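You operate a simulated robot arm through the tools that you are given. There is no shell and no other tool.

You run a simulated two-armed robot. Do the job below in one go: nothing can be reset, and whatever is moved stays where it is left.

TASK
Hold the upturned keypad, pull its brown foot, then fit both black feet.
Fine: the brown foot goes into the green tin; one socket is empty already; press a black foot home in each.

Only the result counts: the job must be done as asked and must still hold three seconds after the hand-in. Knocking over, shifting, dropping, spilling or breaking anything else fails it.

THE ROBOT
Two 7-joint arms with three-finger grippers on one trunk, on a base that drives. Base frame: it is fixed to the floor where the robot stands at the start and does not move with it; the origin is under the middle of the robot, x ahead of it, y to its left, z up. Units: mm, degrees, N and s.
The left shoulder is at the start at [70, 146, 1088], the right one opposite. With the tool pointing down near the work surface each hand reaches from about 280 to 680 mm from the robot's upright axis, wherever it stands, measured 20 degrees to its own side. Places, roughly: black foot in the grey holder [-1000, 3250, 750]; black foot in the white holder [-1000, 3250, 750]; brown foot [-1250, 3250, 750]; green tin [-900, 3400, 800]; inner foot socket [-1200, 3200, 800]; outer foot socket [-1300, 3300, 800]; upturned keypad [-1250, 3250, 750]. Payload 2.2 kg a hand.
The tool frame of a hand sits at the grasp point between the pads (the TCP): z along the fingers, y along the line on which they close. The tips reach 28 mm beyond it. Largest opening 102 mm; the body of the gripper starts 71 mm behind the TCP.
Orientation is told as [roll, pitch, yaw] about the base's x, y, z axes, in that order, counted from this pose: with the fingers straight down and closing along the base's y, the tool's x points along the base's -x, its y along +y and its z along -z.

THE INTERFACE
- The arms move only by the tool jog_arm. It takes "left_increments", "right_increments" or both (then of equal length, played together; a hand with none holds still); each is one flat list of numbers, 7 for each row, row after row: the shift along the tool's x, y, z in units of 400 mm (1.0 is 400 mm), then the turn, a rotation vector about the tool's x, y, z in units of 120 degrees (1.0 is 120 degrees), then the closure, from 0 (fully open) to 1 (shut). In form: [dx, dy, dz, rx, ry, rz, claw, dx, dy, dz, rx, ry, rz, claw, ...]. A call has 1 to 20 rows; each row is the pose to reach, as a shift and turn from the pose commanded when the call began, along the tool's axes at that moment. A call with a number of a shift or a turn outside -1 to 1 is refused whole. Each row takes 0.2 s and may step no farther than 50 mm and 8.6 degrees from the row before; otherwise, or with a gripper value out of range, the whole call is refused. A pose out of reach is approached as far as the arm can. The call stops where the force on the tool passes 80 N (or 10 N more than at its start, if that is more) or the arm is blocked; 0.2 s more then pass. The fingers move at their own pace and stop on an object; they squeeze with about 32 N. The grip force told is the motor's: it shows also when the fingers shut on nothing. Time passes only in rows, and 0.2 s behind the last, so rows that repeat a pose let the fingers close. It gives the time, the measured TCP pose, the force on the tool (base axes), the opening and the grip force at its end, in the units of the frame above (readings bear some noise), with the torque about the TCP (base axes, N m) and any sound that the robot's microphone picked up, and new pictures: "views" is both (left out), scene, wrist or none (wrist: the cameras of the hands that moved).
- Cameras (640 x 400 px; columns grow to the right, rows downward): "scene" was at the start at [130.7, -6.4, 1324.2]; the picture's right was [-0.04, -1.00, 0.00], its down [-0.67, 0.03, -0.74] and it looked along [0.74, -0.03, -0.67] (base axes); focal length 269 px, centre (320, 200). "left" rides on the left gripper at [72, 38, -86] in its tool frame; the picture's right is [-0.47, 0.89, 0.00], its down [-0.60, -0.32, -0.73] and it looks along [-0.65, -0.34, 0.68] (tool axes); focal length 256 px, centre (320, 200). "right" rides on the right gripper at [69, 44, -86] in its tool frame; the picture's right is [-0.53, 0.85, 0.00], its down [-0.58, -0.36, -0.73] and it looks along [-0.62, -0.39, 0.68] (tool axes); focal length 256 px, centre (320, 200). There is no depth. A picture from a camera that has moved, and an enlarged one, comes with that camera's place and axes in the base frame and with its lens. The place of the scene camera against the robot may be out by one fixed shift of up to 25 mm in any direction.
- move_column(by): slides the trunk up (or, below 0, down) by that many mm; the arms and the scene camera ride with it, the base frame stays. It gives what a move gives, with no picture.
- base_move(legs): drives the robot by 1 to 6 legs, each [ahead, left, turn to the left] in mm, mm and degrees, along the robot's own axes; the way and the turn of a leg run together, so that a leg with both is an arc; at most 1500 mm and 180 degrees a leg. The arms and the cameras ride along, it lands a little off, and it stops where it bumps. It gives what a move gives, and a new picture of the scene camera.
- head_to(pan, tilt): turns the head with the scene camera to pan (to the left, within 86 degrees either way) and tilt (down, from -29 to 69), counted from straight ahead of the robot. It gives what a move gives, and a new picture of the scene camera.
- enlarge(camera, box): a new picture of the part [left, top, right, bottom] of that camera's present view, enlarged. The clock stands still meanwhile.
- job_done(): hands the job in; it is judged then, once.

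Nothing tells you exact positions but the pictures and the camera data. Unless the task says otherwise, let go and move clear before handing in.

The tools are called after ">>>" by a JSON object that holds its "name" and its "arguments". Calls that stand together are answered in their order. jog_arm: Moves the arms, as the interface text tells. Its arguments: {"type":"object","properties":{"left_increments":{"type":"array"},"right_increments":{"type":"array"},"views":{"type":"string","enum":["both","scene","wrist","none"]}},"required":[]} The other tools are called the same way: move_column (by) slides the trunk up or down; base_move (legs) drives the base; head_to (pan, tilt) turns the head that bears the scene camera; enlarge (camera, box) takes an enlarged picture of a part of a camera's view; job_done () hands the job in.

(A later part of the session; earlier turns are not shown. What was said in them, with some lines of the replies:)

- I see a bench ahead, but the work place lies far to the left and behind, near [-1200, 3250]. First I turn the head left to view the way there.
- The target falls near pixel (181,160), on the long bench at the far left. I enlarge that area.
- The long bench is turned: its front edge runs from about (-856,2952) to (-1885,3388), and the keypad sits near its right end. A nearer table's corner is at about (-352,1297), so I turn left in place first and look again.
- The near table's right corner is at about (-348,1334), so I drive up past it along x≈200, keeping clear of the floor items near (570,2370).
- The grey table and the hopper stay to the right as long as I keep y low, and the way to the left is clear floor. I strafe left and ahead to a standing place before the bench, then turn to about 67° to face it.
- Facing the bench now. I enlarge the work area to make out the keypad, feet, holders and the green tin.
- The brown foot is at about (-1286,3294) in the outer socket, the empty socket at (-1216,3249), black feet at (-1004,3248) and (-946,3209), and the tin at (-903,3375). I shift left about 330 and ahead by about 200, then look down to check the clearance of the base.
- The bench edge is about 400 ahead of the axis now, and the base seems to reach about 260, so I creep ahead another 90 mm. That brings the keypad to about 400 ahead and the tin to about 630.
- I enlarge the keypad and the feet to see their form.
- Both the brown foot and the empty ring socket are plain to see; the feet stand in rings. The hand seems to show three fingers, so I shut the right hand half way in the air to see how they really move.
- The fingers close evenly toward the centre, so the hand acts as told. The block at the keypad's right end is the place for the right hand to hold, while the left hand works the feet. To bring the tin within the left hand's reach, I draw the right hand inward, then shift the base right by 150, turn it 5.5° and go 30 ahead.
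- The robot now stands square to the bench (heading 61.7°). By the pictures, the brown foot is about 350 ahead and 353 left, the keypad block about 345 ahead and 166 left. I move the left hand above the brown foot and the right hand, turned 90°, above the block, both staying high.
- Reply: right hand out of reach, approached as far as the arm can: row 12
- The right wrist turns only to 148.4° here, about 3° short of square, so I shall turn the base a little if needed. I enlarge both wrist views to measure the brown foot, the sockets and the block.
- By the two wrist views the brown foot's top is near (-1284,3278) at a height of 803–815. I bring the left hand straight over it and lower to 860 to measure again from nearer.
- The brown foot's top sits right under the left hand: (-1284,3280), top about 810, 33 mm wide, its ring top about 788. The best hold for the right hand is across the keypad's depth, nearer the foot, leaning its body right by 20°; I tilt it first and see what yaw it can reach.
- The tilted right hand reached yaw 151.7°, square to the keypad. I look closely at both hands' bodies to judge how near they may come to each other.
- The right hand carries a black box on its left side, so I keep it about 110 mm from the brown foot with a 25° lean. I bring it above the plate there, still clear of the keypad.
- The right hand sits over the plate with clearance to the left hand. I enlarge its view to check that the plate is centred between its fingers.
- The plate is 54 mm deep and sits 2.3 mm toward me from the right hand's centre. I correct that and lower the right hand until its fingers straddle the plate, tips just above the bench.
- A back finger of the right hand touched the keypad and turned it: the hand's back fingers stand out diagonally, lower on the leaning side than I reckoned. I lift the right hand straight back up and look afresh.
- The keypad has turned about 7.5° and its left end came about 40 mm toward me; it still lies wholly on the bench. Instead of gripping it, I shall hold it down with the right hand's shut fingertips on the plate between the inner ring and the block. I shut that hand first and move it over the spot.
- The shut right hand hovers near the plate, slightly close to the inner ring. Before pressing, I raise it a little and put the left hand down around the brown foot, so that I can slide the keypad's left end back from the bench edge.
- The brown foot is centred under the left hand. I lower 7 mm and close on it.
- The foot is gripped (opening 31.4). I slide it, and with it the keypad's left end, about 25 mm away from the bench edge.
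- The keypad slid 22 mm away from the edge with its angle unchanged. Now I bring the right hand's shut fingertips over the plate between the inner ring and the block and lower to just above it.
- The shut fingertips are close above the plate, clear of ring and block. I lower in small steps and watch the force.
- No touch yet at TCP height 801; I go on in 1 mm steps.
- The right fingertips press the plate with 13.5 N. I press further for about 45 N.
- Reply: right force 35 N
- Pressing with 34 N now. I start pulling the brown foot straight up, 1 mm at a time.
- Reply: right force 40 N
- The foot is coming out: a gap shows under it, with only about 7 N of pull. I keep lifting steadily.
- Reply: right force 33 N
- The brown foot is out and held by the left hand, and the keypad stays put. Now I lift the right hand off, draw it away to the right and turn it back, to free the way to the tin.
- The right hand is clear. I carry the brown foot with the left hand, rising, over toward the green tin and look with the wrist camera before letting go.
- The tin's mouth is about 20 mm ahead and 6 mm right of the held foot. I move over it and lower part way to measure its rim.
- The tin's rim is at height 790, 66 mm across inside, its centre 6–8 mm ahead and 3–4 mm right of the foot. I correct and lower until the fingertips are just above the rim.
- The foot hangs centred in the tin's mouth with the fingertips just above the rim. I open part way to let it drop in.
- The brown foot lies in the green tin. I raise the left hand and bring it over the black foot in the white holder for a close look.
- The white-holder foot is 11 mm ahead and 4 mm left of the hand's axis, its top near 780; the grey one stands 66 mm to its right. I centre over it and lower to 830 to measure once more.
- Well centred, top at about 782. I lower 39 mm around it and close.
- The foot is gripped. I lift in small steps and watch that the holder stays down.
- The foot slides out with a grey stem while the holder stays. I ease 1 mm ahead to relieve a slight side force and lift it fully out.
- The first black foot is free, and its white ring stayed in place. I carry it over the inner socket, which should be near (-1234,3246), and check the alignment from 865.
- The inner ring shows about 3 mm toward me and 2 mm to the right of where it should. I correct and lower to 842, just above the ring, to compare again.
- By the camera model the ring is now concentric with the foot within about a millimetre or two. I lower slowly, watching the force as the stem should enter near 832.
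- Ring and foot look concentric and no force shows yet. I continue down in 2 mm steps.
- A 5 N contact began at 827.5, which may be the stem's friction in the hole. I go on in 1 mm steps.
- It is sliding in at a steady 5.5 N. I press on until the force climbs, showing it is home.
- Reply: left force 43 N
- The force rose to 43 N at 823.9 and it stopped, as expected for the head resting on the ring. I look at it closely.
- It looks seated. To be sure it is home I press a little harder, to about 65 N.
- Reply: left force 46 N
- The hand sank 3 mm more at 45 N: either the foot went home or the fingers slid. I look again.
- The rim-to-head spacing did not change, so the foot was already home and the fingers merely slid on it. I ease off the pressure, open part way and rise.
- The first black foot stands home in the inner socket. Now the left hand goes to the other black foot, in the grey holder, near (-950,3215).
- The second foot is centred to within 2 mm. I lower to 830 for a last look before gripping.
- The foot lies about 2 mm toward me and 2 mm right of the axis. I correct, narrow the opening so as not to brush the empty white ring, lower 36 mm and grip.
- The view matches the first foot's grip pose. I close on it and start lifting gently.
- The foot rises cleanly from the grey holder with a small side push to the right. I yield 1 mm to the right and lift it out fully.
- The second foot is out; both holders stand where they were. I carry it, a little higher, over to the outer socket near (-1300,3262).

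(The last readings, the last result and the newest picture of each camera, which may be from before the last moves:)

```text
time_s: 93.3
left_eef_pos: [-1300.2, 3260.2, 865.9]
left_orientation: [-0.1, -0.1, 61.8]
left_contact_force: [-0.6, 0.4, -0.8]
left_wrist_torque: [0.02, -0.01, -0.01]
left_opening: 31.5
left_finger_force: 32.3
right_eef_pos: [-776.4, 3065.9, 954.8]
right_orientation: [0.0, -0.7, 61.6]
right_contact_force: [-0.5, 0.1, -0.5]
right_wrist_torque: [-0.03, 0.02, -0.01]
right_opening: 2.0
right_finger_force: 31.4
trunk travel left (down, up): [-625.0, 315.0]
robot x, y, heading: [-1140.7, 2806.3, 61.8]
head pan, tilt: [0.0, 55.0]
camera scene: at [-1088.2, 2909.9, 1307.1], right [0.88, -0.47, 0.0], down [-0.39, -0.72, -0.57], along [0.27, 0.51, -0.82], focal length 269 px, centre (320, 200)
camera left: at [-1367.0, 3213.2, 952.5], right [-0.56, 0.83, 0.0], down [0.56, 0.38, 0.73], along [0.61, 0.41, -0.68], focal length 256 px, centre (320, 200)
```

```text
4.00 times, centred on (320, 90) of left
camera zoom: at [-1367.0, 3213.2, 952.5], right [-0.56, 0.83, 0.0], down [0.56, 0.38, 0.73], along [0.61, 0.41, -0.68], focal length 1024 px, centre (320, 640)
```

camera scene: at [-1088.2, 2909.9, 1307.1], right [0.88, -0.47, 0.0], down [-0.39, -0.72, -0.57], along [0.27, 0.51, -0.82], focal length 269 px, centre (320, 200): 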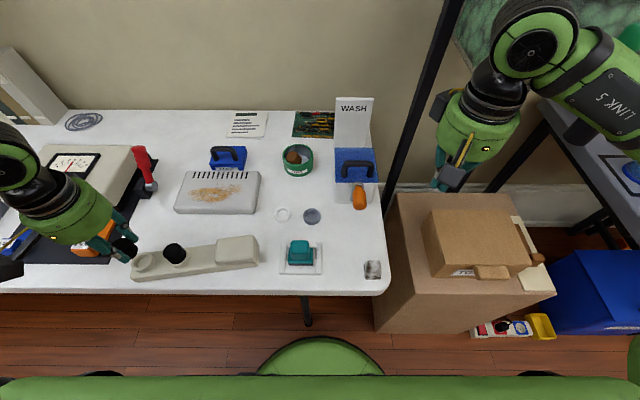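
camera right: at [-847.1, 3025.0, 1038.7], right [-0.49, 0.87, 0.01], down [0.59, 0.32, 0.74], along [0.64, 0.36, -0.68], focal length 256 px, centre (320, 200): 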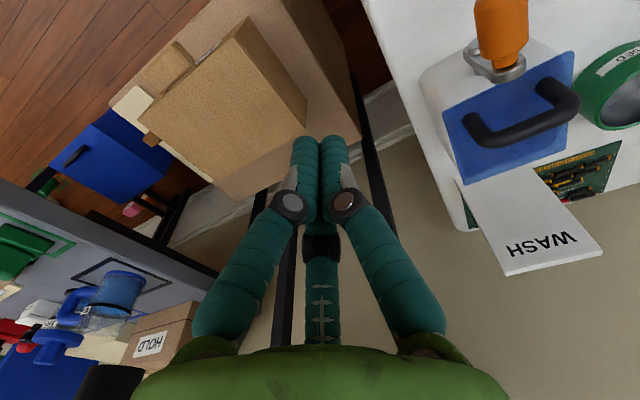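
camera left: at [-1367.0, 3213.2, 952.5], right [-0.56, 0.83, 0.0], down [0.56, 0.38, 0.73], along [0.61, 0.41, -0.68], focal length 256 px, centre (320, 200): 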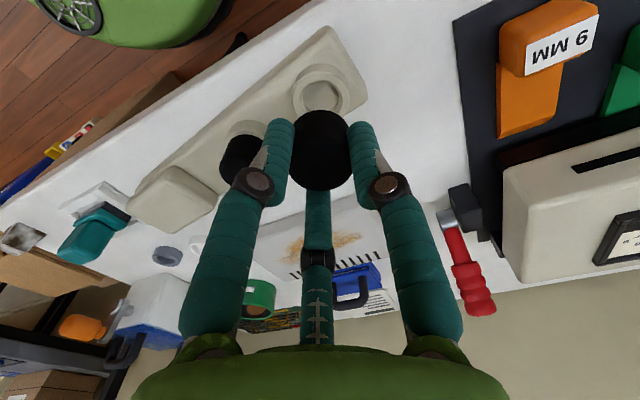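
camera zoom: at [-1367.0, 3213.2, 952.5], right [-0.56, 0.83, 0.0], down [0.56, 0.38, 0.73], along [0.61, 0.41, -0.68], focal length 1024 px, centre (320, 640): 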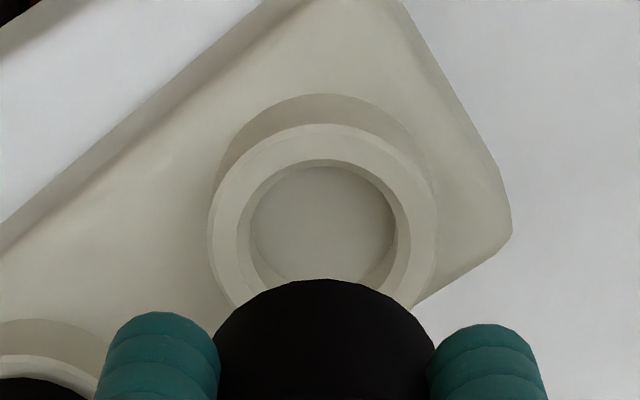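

The outer ring appears almost exactly in place, within a millimetre. I lower to 842 and compare with the earlier view of the inner socket.

>>> {"name": "jog_arm", "arguments": {"left_increments": [0.002, 0, 0.03, 0, 0, 0, 1, 0.002, 0, 0.06, 0, 0, 0, 1, 0.002, 0, 0.06, 0, 0, 0, 1], "views": "wrist"}}

>>> {"name": "enlarge", "arguments": {"camera": "left", "box": [260, 40, 380, 115]}}

>>> {"name": "enlarge", "arguments": {"camera": "scene", "box": [100, 210, 200, 280]}}

```text
time_s: 94.1
left_eef_pos: [-1299.1, 3260.0, 840.7]
left_orientation: [-0.1, 0.0, 61.8]
left_contact_force: [-0.3, 0.5, -0.3]
left_wrist_torque: [-0.02, -0.03, 0.0]
left_opening: 31.2
left_finger_force: 32.4
right_eef_pos: [-776.4, 3065.9, 953.6]
right_orientation: [0.0, -0.6, 61.4]
right_contact_force: [-0.2, 0.2, -0.8]
right_wrist_torque: [-0.03, 0.02, -0.01]
right_opening: 1.9
right_finger_force: 31.2
trunk travel left (down, up): [-625.0, 315.0]
robot x, y, heading: [-1145.5, 2804.4, 61.8]
head pan, tilt: [0.0, 55.0]
camera left: at [-1366.8, 3213.5, 928.1], right [-0.56, 0.83, 0.0], down [0.56, 0.38, 0.73], along [0.61, 0.41, -0.68], focal length 256 px, centre (320, 200)
```

left: 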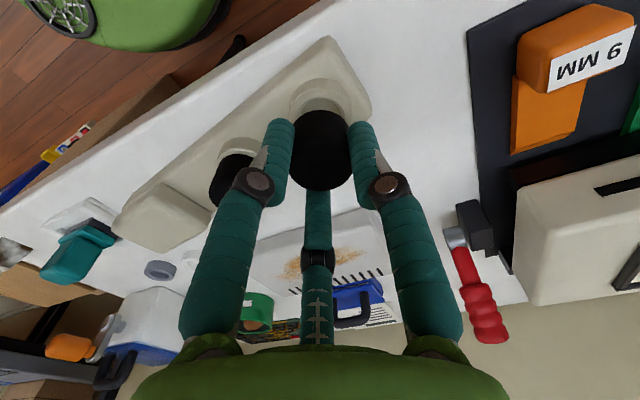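

```text
5.33 times, centred on (320, 78) of left
camera zoom: at [-1366.8, 3213.5, 928.1], right [-0.56, 0.83, 0.0], down [0.56, 0.38, 0.73], along [0.61, 0.41, -0.68], focal length 1365 px, centre (320, 853)
```

zoom: 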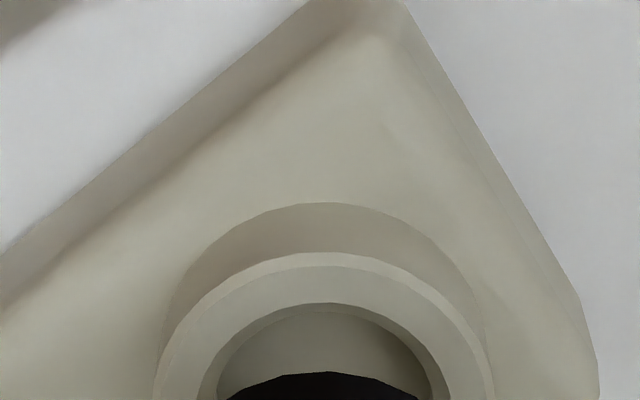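

```text
5.71 times, centred on (150, 245) of scene
camera zoom: at [-1087.8, 2910.3, 1307.0], right [0.88, -0.47, 0.0], down [-0.39, -0.72, -0.57], along [0.27, 0.51, -0.82], focal length 1535 px, centre (1291, -57)
```

zoom: 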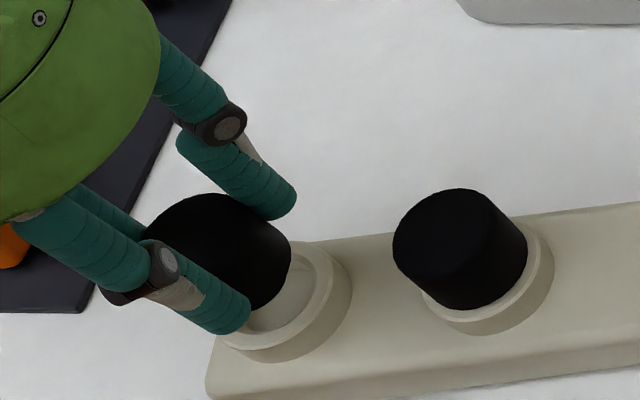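

The view is practically the same as it was over the inner socket. I lower in small steps into the outer socket.

>>> {"name": "jog_arm", "arguments": {"left_increments": [0.001, 0, 0.0075, 0, 0, 0, 1, 0.002, 0, 0.015, 0, 0, 0, 1, 0.002, 0, 0.0225, 0, 0, 0, 1, 0.002, 0, 0.0275, 0, 0, 0, 1, 0.002, 0, 0.0325, 0, 0, 0, 1, 0.002, 0, 0.0375, 0, 0, 0, 1], "views": "wrist"}}

>>> {"name": "enlarge", "arguments": {"camera": "left", "box": [240, 50, 400, 150]}}

```text
time_s: 95.5
left_eef_pos: [-1300.6, 3259.1, 827.0]
left_orientation: [0.0, -0.2, 61.9]
left_contact_force: [-0.2, 3.0, 4.5]
left_wrist_torque: [0.07, 0.07, -0.01]
left_opening: 31.5
left_finger_force: 31.9
right_eef_pos: [-775.9, 3064.9, 954.8]
right_orientation: [0.1, -0.6, 61.6]
right_contact_force: [1.3, 0.2, -0.1]
right_wrist_torque: [-0.01, 0.0, -0.02]
right_opening: 2.0
right_finger_force: 31.6
trunk travel left (down, up): [-625.0, 315.0]
robot x, y, heading: [-1146.5, 2804.0, 61.9]
head pan, tilt: [0.0, 55.0]
camera left: at [-1367.2, 3212.6, 913.8], right [-0.56, 0.83, 0.0], down [0.56, 0.38, 0.73], along [0.61, 0.41, -0.68], focal length 256 px, centre (320, 200)
```

left: 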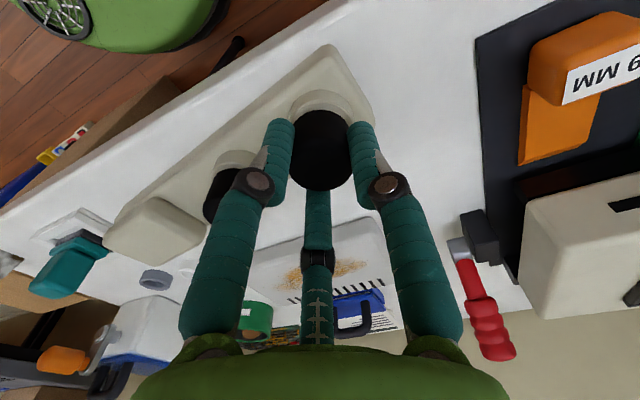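

```text
4.00 times, centred on (320, 100) of left
camera zoom: at [-1367.2, 3212.6, 913.8], right [-0.56, 0.83, 0.0], down [0.56, 0.38, 0.73], along [0.61, 0.41, -0.68], focal length 1024 px, centre (320, 600)
```

zoom: 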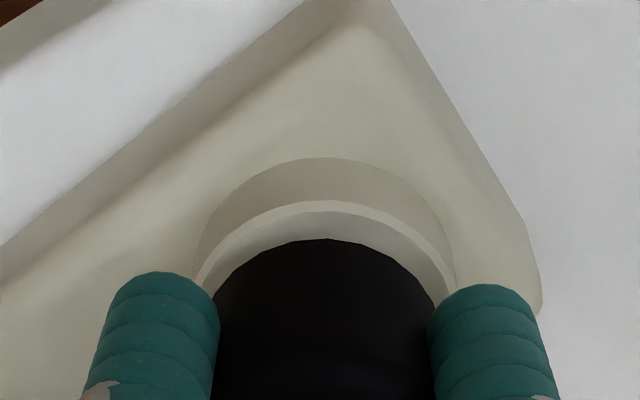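

The same light friction (4.5 N) shows as with the first foot. I press on in 1 mm steps until the force climbs.

>>> {"name": "jog_arm", "arguments": {"left_increments": [0, 0, 0.0025, 0, 0, 0, 1, 0, 0, 0.005, 0, 0, 0, 1, 0, 0, 0.0075, 0, 0, 0, 1], "views": "none"}}

>>> {"name": "jog_arm", "arguments": {"left_increments": [0, 0, 0.0025, 0, 0, 0, 1, 0, 0, 0.005, 0, 0, 0, 1, 0, 0, 0.0075, 0, 0, 0, 1], "views": "none"}}

```text
time_s: 96.3
left_eef_pos: [-1299.8, 3258.5, 824.4]
left_orientation: [-0.1, 0.0, 61.8]
left_contact_force: [1.8, 2.2, 6.2]
left_wrist_torque: [0.13, 0.02, 0.05]
left_opening: 31.4
left_finger_force: 31.8
right_eef_pos: [-775.1, 3064.8, 954.2]
right_orientation: [0.1, -0.6, 61.5]
right_contact_force: [-0.3, 1.2, -0.1]
right_wrist_torque: [-0.01, 0.02, -0.03]
right_opening: 2.1
right_finger_force: 31.3
trunk travel left (down, up): [-625.0, 315.0]
robot x, y, heading: [-1144.0, 2802.3, 61.9]
head pan, tilt: [0.0, 55.0]
```

```text
time_s: 97.1
left_eef_pos: [-1300.8, 3257.5, 824.2]
left_orientation: [0.2, -0.2, 61.9]
left_contact_force: [0.2, 2.1, 20.4]
left_wrist_torque: [-0.22, -0.03, 0.01]
left_opening: 31.5
left_finger_force: 31.5
right_eef_pos: [-775.2, 3064.8, 954.9]
right_orientation: [0.1, -0.7, 61.5]
right_contact_force: [0.2, -0.1, -0.5]
right_wrist_torque: [0.0, 0.0, 0.0]
right_opening: 2.2
right_finger_force: 31.5
trunk travel left (down, up): [-625.0, 315.0]
robot x, y, heading: [-1141.2, 2807.6, 62.0]
head pan, tilt: [0.0, 55.0]
```

At 824.2 the force has risen to 20 N; I press on to about 45 N, as before.

>>> {"name": "jog_arm", "arguments": {"left_increments": [0, 0, 0.0025, 0, 0, 0, 1, 0, 0, 0.005, 0, 0, 0, 1, 0, 0, 0.0065, 0, 0, 0, 1], "views": "wrist"}}

>>> {"name": "enlarge", "arguments": {"camera": "left", "box": [240, 50, 400, 150]}}

>>> {"name": "enlarge", "arguments": {"camera": "scene", "box": [100, 210, 200, 280]}}

```text
time_s: 97.9
left_eef_pos: [-1300.7, 3255.8, 823.2]
left_orientation: [0.2, -0.5, 61.9]
left_contact_force: [-2.7, 2.6, 41.1]
left_wrist_torque: [-0.11, 0.08, 0.0]
left_opening: 31.1
left_finger_force: 31.8
right_eef_pos: [-774.5, 3061.7, 955.8]
right_orientation: [0.2, -0.9, 61.5]
right_contact_force: [-0.7, 0.6, 0.3]
right_wrist_torque: [0.02, -0.01, -0.03]
right_opening: 2.4
right_finger_force: 31.3
trunk travel left (down, up): [-625.0, 315.0]
robot x, y, heading: [-1144.4, 2807.8, 62.1]
head pan, tilt: [0.0, 55.0]
camera left: at [-1367.4, 3210.3, 909.2], right [-0.56, 0.83, 0.01], down [0.56, 0.38, 0.74], along [0.61, 0.42, -0.68], focal length 256 px, centre (320, 200)
```

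left: 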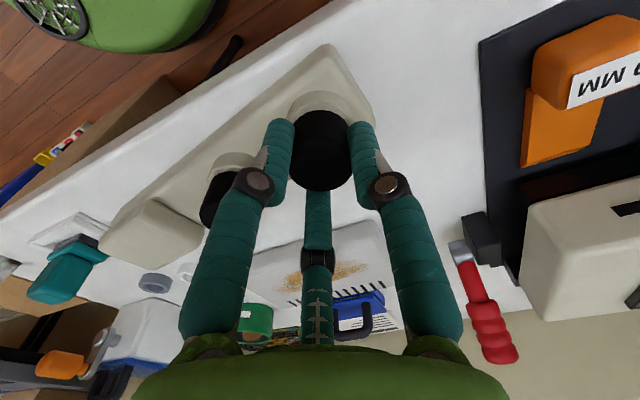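

```text
4.00 times, centred on (320, 100) of left
camera zoom: at [-1367.4, 3210.3, 909.2], right [-0.56, 0.83, 0.01], down [0.56, 0.38, 0.74], along [0.61, 0.42, -0.68], focal length 1024 px, centre (320, 600)
```

zoom: 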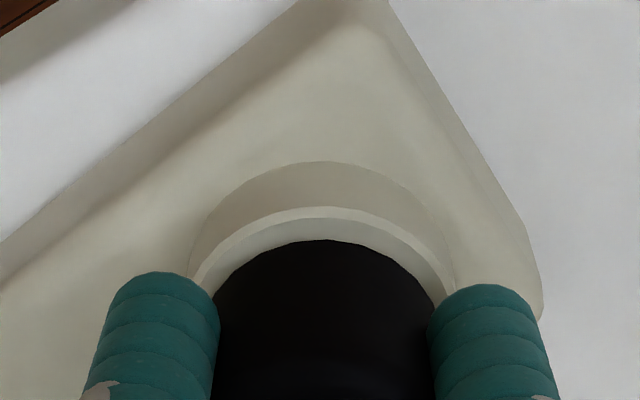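

```text
5.71 times, centred on (150, 245) of scene
camera zoom: at [-1086.7, 2905.4, 1307.7], right [0.88, -0.47, 0.0], down [-0.39, -0.72, -0.58], along [0.27, 0.51, -0.82], focal length 1535 px, centre (1291, -57)
```

zoom: 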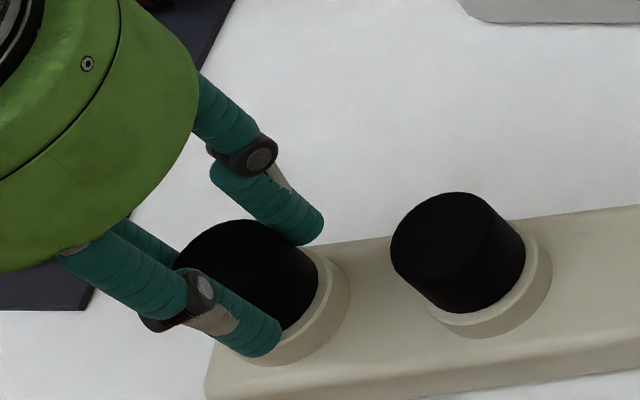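

The rim-to-head spacing equals that of the seated first foot. I give one last firm push, then ease off, open and rise.

>>> {"name": "jog_arm", "arguments": {"left_increments": [0, 0, 0.0025, 0, 0, 0, 1, 0, 0, 0.005, 0, 0, 0, 1, 0, 0, 0.005, 0, 0, 0, 1], "views": "none"}}

>>> {"name": "jog_arm", "arguments": {"left_increments": [0, 0, -0.006, 0, 0, 0, 1, 0, 0, -0.012, 0, 0, 0, 1, 0, 0, -0.012, 0, 0, 0, 0.4, 0, 0, -0.012, 0, 0, 0, 0.4, 0, 0, -0.05, 0, 0, 0, 0.4, 0, 0, -0.1, 0, 0, 0, 0.3, 0, 0, -0.16, 0, 0, 0, 0.2, 0, 0, -0.16, 0, 0, 0, 0.2], "views": "both"}}

>>> {"name": "enlarge", "arguments": {"camera": "left", "box": [160, 0, 480, 200]}}

>>> {"name": "enlarge", "arguments": {"camera": "scene", "box": [110, 200, 270, 300]}}

```text
time_s: 98.7
left_eef_pos: [-1300.0, 3257.5, 820.6]
left_orientation: [0.2, -0.6, 62.0]
left_contact_force: [-5.8, 1.9, 45.3]
left_wrist_torque: [0.0, 0.19, 0.0]
left_opening: 31.6
left_finger_force: 30.9
right_eef_pos: [-775.1, 3061.0, 955.7]
right_orientation: [0.2, -0.8, 61.4]
right_contact_force: [0.6, 0.1, -0.9]
right_wrist_torque: [-0.01, -0.01, 0.02]
right_opening: 2.2
right_finger_force: 31.3
trunk travel left (down, up): [-625.0, 315.0]
robot x, y, heading: [-1141.6, 2806.3, 61.9]
head pan, tilt: [0.0, 55.0]
```

```text
time_s: 100.5
left_eef_pos: [-1301.2, 3257.2, 880.0]
left_orientation: [-0.2, 0.0, 61.8]
left_contact_force: [0.2, -0.5, -0.2]
left_wrist_torque: [0.0, 0.0, 0.04]
left_opening: 81.8
left_finger_force: 0.0
right_eef_pos: [-775.7, 3065.8, 954.4]
right_orientation: [-0.1, -0.6, 61.6]
right_contact_force: [0.7, -0.3, -0.6]
right_wrist_torque: [0.02, 0.0, -0.02]
right_opening: 2.1
right_finger_force: 31.8
trunk travel left (down, up): [-625.0, 315.0]
robot x, y, heading: [-1142.9, 2805.9, 61.8]
head pan, tilt: [0.0, 55.0]
camera scene: at [-1088.0, 2910.5, 1307.0], right [0.88, -0.47, 0.0], down [-0.39, -0.72, -0.57], along [0.27, 0.51, -0.82], focal length 269 px, centre (320, 200)
camera left: at [-1368.6, 3211.8, 967.4], right [-0.56, 0.83, 0.0], down [0.56, 0.38, 0.73], along [0.61, 0.41, -0.68], focal length 256 px, centre (320, 200)
```

scene: 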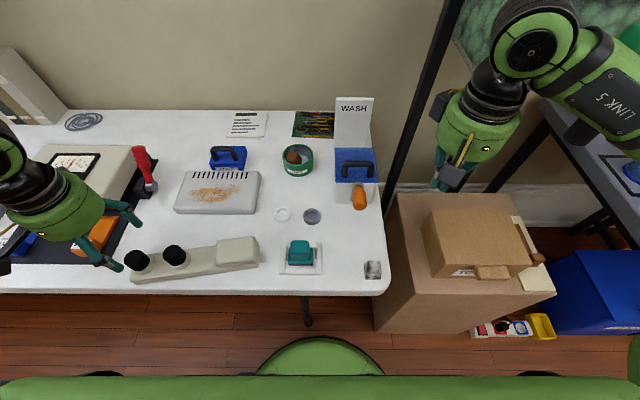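
left: 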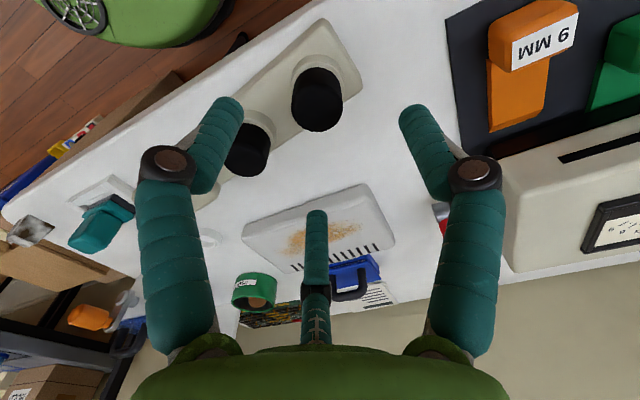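

```text
2.00 times, centred on (320, 100) of left
camera zoom: at [-1368.6, 3211.8, 967.4], right [-0.56, 0.83, 0.0], down [0.56, 0.38, 0.73], along [0.61, 0.41, -0.68], focal length 512 px, centre (320, 400)
```

zoom: 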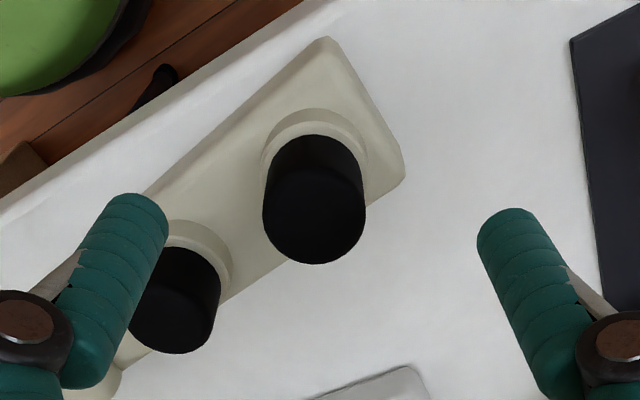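

```text
4.00 times, centred on (190, 250) of scene
camera zoom: at [-1088.0, 2910.5, 1307.0], right [0.88, -0.47, 0.0], down [-0.39, -0.72, -0.57], along [0.27, 0.51, -0.82], focal length 1075 px, centre (840, 0)
```

zoom: 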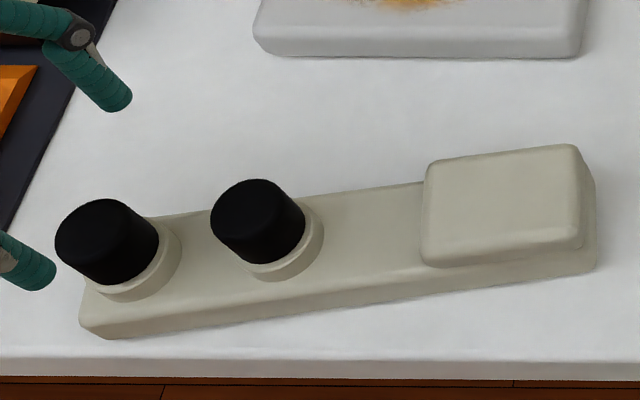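

Both black feet stand upright at the same height the brown one had, and the brown foot lies in the tin. I raise the left hand well clear and take a last look at everything.

>>> {"name": "jog_arm", "arguments": {"left_increments": [0, 0, -0.1, 0, 0, 0, 0, 0, 0, -0.2, 0, 0, 0, 0, 0, 0, -0.3, 0, 0, 0, 0, 0, 0, -0.3, 0, 0, 0, 0], "views": "both"}}

>>> {"name": "enlarge", "arguments": {"camera": "scene", "box": [110, 200, 270, 300]}}

>>> {"name": "enlarge", "arguments": {"camera": "scene", "box": [240, 120, 400, 220]}}

>>> {"name": "enlarge", "arguments": {"camera": "left", "box": [160, 0, 480, 200]}}

```text
time_s: 101.5
left_eef_pos: [-1301.9, 3258.1, 1000.4]
left_orientation: [0.0, 0.0, 61.9]
left_contact_force: [1.0, 0.5, 0.1]
left_wrist_torque: [-0.02, -0.01, -0.01]
left_opening: 102.1
left_finger_force: 0.1
right_eef_pos: [-776.4, 3066.0, 954.2]
right_orientation: [0.1, -0.7, 61.5]
right_contact_force: [-0.5, -0.8, 0.2]
right_wrist_torque: [0.05, -0.02, 0.01]
right_opening: 2.3
right_finger_force: 31.4
trunk travel left (down, up): [-625.0, 315.0]
robot x, y, heading: [-1144.7, 2809.6, 62.0]
head pan, tilt: [0.0, 55.0]
camera scene: at [-1088.0, 2909.6, 1307.1], right [0.88, -0.47, 0.0], down [-0.39, -0.72, -0.57], along [0.27, 0.51, -0.82], focal length 269 px, centre (320, 200)
camera left: at [-1367.9, 3212.3, 1086.9], right [-0.56, 0.83, 0.0], down [0.56, 0.38, 0.73], along [0.6, 0.41, -0.68], focal length 256 px, centre (320, 200)
```

scene: 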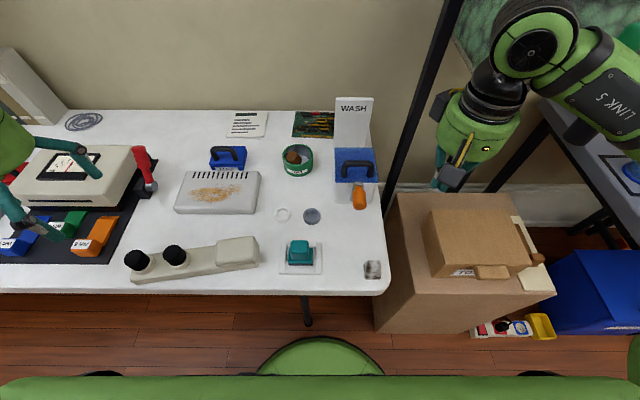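
left: 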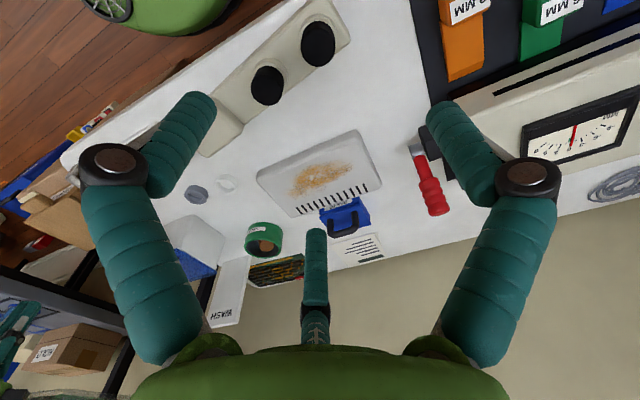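

```text
4.00 times, centred on (190, 250) of scene
camera zoom: at [-1088.0, 2909.6, 1307.1], right [0.88, -0.47, 0.0], down [-0.39, -0.72, -0.57], along [0.27, 0.51, -0.82], focal length 1075 px, centre (840, 0)
```

zoom: 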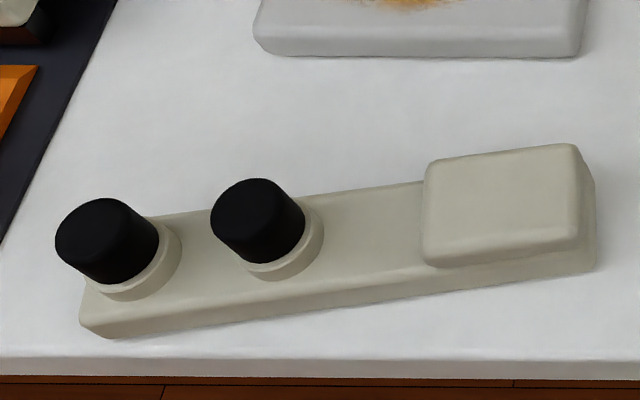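

```text
4.00 times, centred on (320, 170) of scene
camera zoom: at [-1088.0, 2909.6, 1307.1], right [0.88, -0.47, 0.0], down [-0.39, -0.72, -0.57], along [0.27, 0.51, -0.82], focal length 1075 px, centre (320, 320)
```

zoom: 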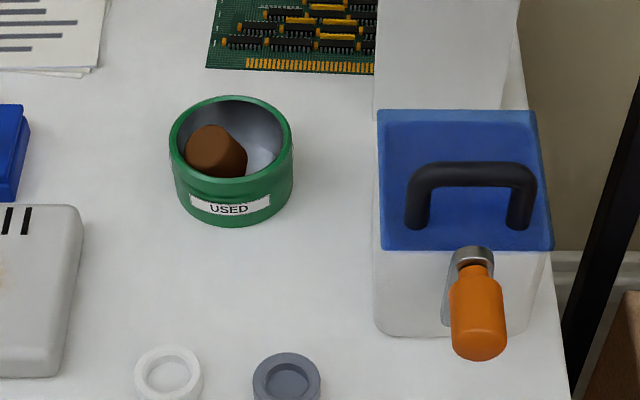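

```text
2.00 times, centred on (320, 100) of left
camera zoom: at [-1367.9, 3212.3, 1086.9], right [-0.56, 0.83, 0.0], down [0.56, 0.38, 0.73], along [0.6, 0.41, -0.68], focal length 512 px, centre (320, 400)
```

zoom: 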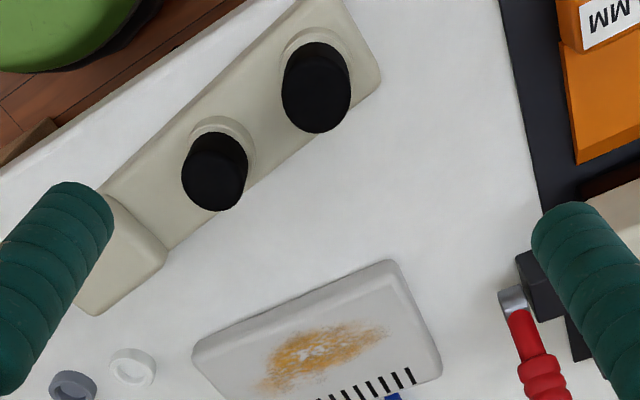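

The brown foot lies in the green tin, a black foot sits home in each socket, the holders and the rest of the bench look undisturbed, and both hands are empty and clear. The keypad itself ended up turned about 7.5° and shifted some 20–30 mm from where it stood, because a right-hand finger touched it early on. I hand the job in.

>>> {"name": "job_done", "arguments": {}}

```text
The job is handed in.
```

The job is handed in: the brown foot is in the green tin and a black foot is pressed home in each socket. I have not been told how it was judged.

- **Brown foot:** it came out with about 7 N of pull while the right hand pressed the keypad down, and it lies in the tin.
- **Black feet:** each went in until it stopped and was pressed to about 45 N. In the pictures both stand upright with their tops at the height the brown foot had, to within about a millimetre.
- **Keypad shifted:** a right-hand finger touched it early on and turned it. It ended about 7.5° off its first angle, with the ends 15 to 30 mm from where they started. It still lies fully on the bench. I did not move it back, so as not to disturb the feet.
- **Everything else:** the two holders, the tin and the other things on the bench look unmoved. Both hands are empty and clear.
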